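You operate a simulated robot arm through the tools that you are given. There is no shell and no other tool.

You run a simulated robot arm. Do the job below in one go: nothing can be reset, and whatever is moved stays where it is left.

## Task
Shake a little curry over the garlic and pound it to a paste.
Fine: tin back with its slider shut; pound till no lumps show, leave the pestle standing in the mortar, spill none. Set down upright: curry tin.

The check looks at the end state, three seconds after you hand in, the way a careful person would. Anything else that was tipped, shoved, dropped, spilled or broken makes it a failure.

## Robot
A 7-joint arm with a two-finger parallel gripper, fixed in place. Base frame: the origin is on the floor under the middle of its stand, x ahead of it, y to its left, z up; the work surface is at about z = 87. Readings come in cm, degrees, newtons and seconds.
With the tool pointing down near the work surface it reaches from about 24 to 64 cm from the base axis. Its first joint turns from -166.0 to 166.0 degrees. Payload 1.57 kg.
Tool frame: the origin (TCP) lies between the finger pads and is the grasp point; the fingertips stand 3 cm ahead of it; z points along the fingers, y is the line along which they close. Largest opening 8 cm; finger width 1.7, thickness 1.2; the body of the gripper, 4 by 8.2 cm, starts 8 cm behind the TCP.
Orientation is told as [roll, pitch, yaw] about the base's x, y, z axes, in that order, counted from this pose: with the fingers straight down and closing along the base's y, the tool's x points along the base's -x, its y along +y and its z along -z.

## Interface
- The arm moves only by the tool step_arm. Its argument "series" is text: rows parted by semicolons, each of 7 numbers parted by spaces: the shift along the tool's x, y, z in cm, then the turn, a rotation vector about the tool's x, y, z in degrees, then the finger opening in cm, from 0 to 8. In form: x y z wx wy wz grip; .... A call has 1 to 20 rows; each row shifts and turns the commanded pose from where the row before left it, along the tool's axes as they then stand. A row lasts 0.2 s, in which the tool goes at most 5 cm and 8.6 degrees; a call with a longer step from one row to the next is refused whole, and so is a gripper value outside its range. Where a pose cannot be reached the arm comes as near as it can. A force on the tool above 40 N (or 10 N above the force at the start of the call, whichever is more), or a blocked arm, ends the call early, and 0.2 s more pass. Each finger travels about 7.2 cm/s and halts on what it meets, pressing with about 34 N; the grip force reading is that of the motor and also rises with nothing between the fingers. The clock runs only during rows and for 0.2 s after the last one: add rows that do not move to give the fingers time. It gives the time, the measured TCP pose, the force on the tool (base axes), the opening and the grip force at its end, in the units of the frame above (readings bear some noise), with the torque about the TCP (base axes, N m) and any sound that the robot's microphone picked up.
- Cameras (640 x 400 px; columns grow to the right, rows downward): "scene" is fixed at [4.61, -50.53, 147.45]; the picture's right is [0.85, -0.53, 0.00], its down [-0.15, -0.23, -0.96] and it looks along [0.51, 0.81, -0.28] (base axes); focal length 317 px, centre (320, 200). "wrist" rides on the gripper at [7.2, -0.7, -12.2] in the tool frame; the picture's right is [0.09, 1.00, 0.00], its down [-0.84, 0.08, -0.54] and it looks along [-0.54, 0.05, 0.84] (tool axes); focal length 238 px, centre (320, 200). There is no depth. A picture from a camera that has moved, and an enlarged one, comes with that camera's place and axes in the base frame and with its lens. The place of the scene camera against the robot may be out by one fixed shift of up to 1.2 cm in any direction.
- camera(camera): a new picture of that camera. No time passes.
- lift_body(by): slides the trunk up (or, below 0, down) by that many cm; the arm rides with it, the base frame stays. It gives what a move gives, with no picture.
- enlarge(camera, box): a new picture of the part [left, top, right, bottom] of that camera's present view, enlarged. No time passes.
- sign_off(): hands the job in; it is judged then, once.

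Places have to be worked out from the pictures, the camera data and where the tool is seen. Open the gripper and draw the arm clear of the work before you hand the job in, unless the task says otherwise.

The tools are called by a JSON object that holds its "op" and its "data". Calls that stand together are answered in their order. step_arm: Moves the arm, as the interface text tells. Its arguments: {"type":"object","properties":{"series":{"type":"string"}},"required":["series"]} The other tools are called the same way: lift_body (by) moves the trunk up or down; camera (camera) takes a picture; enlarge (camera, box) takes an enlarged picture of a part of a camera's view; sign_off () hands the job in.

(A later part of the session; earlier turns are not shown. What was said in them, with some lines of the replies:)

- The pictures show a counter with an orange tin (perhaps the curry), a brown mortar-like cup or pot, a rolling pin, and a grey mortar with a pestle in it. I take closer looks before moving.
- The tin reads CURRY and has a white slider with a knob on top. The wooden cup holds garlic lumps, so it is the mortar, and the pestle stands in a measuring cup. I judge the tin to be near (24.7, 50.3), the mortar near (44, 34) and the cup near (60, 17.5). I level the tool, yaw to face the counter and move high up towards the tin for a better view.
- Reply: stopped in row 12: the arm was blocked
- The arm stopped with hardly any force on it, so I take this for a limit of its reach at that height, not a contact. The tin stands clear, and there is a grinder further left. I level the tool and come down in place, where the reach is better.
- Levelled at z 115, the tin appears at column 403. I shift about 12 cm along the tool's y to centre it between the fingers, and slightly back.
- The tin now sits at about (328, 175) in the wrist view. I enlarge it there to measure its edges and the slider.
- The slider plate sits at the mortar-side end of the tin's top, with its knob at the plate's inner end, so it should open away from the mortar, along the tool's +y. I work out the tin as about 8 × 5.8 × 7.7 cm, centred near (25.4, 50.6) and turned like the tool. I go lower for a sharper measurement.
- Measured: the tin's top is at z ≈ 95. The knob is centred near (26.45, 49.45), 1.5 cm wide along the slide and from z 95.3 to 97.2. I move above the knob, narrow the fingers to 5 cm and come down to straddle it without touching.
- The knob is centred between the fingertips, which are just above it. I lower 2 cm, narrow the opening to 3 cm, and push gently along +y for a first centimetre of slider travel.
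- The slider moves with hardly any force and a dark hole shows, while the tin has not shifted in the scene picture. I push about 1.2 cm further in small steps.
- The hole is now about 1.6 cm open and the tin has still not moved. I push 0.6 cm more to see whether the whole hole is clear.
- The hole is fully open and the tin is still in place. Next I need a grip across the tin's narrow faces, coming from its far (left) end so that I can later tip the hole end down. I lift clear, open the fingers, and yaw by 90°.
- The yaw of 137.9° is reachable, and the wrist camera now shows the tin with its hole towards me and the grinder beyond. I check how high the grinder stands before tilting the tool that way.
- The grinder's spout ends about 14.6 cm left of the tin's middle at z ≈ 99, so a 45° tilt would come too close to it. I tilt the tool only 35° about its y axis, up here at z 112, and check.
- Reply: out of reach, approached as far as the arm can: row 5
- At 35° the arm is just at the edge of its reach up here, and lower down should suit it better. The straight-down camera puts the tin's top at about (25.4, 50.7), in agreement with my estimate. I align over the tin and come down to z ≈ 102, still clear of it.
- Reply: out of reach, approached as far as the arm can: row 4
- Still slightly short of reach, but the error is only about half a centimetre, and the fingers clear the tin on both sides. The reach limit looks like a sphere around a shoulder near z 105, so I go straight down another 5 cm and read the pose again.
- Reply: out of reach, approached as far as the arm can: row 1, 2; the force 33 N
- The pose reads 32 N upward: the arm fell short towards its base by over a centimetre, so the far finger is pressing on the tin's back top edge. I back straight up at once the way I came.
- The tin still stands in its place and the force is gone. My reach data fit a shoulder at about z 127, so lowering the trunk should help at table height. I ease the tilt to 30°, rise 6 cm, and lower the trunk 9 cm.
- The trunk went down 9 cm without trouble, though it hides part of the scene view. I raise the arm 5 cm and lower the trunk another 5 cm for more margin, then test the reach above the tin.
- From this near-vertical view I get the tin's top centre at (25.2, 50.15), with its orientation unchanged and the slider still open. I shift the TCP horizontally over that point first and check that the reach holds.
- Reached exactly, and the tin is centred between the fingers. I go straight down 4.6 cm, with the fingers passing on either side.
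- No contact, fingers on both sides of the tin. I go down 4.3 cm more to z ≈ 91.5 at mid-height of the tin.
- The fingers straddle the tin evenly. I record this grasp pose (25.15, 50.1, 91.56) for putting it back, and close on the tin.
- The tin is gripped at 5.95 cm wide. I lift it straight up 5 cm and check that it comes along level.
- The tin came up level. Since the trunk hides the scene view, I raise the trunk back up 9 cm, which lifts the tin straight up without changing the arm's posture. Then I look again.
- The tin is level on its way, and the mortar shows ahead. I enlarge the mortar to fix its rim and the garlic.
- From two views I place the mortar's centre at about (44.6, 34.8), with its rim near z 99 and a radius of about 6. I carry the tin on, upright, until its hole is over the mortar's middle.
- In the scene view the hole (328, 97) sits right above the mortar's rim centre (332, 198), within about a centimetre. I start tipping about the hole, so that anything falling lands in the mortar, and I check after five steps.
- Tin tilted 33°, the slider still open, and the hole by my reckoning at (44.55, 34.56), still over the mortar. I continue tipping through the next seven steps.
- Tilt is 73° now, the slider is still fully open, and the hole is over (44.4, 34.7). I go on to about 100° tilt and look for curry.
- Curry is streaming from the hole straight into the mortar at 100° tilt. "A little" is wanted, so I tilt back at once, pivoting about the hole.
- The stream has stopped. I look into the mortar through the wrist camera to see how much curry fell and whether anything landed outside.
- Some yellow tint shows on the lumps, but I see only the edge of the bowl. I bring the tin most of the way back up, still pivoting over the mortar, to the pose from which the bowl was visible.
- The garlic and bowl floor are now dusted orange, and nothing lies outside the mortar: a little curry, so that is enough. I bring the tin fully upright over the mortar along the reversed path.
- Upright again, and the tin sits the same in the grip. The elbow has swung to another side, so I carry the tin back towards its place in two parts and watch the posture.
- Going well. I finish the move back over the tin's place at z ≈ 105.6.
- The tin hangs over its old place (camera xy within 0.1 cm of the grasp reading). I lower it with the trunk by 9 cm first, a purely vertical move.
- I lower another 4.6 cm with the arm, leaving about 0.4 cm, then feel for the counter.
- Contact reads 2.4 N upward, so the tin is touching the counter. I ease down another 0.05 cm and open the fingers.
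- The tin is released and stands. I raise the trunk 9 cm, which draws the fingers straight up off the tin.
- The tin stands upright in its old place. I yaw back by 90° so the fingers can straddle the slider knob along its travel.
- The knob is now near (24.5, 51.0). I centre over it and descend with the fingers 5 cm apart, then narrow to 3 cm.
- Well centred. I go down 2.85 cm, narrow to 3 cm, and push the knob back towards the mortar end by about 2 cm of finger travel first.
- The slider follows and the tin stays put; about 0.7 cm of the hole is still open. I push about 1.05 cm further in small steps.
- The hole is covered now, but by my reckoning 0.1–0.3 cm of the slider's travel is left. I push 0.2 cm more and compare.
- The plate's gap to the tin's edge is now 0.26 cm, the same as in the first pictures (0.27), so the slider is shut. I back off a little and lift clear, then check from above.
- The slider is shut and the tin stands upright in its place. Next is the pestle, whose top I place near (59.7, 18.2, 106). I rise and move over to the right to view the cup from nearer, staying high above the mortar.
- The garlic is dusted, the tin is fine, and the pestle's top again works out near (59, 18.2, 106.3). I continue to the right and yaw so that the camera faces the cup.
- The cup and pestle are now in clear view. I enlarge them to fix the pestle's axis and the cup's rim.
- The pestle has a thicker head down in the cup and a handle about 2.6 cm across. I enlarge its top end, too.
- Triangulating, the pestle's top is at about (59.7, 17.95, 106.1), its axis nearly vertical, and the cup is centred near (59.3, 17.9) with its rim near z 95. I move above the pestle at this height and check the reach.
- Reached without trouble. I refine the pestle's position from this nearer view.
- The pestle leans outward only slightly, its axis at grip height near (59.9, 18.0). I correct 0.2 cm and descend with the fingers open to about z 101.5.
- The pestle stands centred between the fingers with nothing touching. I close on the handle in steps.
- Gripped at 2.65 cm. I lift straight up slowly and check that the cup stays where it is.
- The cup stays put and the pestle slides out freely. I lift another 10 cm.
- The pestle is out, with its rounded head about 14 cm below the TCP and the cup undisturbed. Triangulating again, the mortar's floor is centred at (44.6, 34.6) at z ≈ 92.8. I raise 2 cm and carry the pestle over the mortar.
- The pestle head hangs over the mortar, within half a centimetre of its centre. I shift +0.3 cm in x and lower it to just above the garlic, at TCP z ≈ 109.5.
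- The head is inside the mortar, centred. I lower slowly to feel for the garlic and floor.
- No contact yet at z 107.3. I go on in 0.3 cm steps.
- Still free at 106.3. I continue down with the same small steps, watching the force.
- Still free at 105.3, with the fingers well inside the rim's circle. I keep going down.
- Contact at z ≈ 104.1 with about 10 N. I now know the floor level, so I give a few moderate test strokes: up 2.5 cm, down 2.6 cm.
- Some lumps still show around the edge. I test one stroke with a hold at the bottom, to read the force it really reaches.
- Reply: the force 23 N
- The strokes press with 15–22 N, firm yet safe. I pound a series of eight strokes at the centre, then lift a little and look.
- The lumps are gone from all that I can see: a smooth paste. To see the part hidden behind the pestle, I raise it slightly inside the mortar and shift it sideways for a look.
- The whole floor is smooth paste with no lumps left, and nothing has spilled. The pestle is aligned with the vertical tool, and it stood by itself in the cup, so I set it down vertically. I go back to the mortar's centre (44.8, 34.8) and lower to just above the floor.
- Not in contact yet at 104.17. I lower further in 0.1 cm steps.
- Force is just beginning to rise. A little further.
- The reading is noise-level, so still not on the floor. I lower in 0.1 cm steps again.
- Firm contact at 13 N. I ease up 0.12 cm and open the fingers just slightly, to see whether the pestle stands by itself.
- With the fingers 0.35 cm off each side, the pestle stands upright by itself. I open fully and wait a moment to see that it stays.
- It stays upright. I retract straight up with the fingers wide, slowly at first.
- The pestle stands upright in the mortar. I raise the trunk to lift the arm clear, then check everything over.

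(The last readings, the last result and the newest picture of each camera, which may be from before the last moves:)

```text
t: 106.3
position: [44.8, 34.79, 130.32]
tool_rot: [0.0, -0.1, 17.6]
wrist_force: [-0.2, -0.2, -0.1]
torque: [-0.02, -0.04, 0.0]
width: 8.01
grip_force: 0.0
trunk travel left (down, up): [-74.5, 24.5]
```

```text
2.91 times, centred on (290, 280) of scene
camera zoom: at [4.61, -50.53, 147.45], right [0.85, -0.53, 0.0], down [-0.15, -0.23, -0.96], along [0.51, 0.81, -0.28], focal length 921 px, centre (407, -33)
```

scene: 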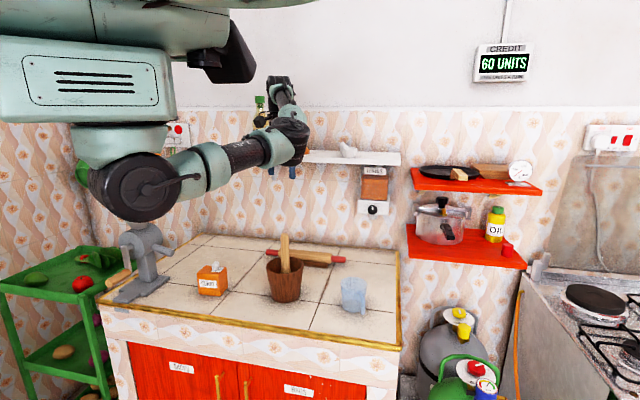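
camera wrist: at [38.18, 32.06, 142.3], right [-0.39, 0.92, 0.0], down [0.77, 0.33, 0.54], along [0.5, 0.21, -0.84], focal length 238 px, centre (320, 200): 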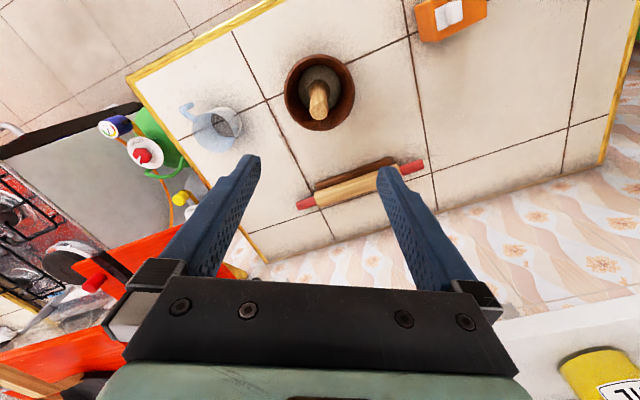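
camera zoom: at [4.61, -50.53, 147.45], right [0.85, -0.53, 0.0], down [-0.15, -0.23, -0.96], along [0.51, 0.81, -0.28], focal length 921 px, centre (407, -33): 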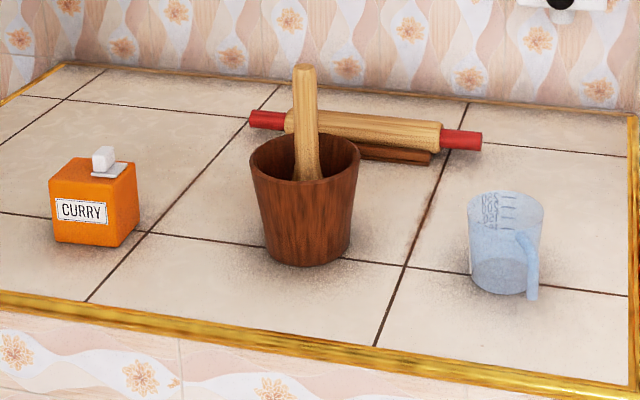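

Everything stands: tin, mortar with upright pestle, cup. I compare the tin's slider and place with the very first enlarged picture, using the same box.

{"op": "enlarge", "data": {"camera": "scene", "box": [180, 240, 300, 315]}}

{"op": "enlarge", "data": {"camera": "scene", "box": [250, 235, 410, 335]}}

{"op": "enlarge", "data": {"camera": "wrist", "box": [400, 0, 560, 100]}}

```text
5.33 times, centred on (240, 278) of scene
camera zoom: at [4.61, -50.53, 147.45], right [0.85, -0.53, 0.0], down [-0.15, -0.23, -0.96], along [0.51, 0.81, -0.28], focal length 1689 px, centre (747, -213)
```

zoom: 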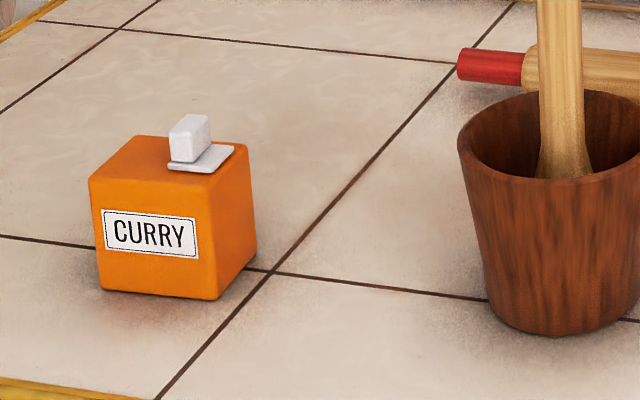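

```text
4.00 times, centred on (330, 285) of scene
camera zoom: at [4.61, -50.53, 147.45], right [0.85, -0.53, 0.0], down [-0.15, -0.23, -0.96], along [0.51, 0.81, -0.28], focal length 1267 px, centre (280, -140)
```

zoom: 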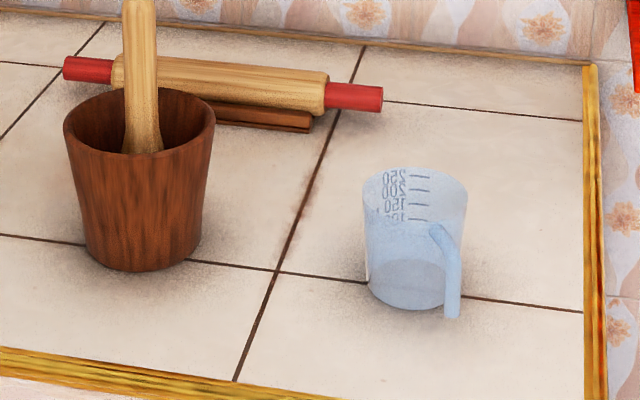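

```text
4.00 times, centred on (480, 50) of wrist
camera zoom: at [38.18, 32.06, 142.3], right [-0.39, 0.92, 0.0], down [0.77, 0.33, 0.54], along [0.5, 0.21, -0.84], focal length 953 px, centre (-320, 800)
```

zoom: 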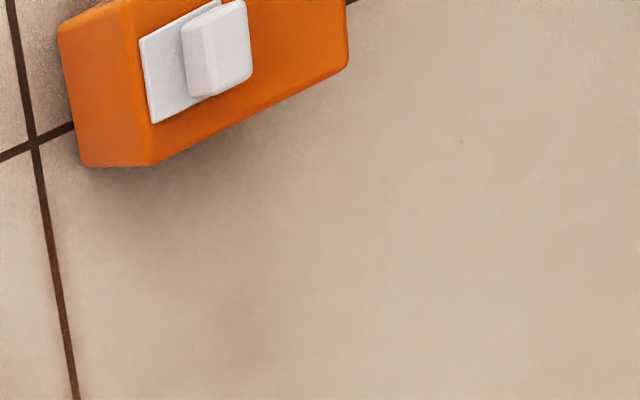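

The tin and its slider match the first picture to within 2 mm, and the mortar, rolling pin and cup are where they were, with nothing spilled. I draw the open gripper back from above the mortar before handing in.

{"op": "step_arm", "data": {"series": "1.48 -2.36 -0.25 0 0 0 8; 1.48 -2.36 -0.25 0 0 0 8; 1.48 -2.36 -0.25 0 0 0 8; 1.48 -2.36 -0.25 0 0 0 8; 0 0 0 0 0 0 8"}}

{"op": "camera", "data": {"camera": "scene"}}

{"op": "camera", "data": {"camera": "wrist"}}

```text
t: 107.5
position: [41.95, 23.96, 131.37]
tool_rot: [0.0, -0.1, 17.6]
wrist_force: [-0.7, -0.4, -0.9]
torque: [0.02, -0.02, -0.01]
width: 8.0
grip_force: 0.0
trunk travel left (down, up): [-74.5, 24.5]
```

```text
taken
```

scene: 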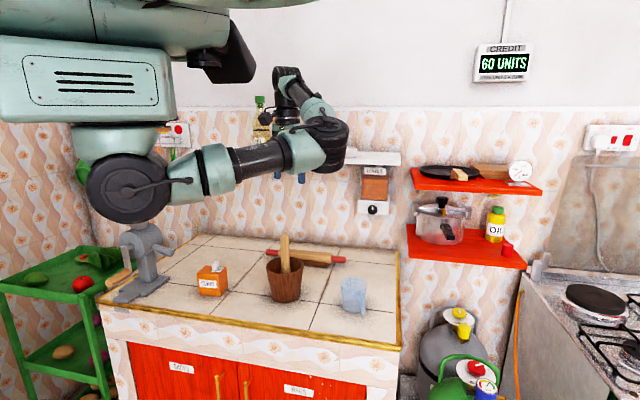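

```text
taken
camera wrist: at [35.3, 21.24, 143.4], right [-0.39, 0.92, 0.0], down [0.77, 0.33, 0.54], along [0.5, 0.21, -0.84], focal length 238 px, centre (320, 200)
```

wrist: 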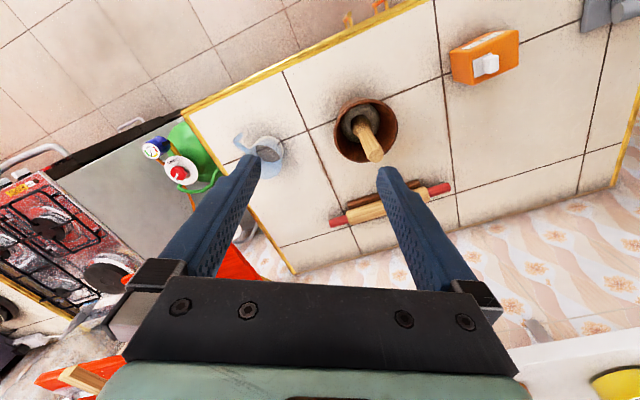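

The arm is clear with the gripper open. The tin is upright and shut in its place, the paste has no lumps, the pestle stands in the mortar, and nothing else was disturbed. I hand the job in.

{"op": "sign_off", "data": {}}

```text
The job is handed in.
```

The curry is in, the garlic is pounded to a paste, and the job is handed in. I haven't seen the result of the check.

- **Curry:** I tipped the open tin over the mortar for about a second, until the garlic and the mortar floor were dusted orange. I saw nothing land outside the mortar.
- **Tin:** It is upright, within about 2 mm of where it started, with its slider shut as in the first pictures.
- **Paste:** After about a dozen strokes, no lumps showed in any view, including those taken with the pestle moved to either side.
- **Pestle:** It stands upright in the mortar by itself, not leaning on the rim.
- **Everything else:** The mortar, measuring cup and rolling pin are where they were. The gripper is open and drawn back clear.

While I was lining up to grip the tin, one finger pressed on its back top edge with about 32 N. I backed off at once; it stayed upright and shifted by no more than about 3 mm.
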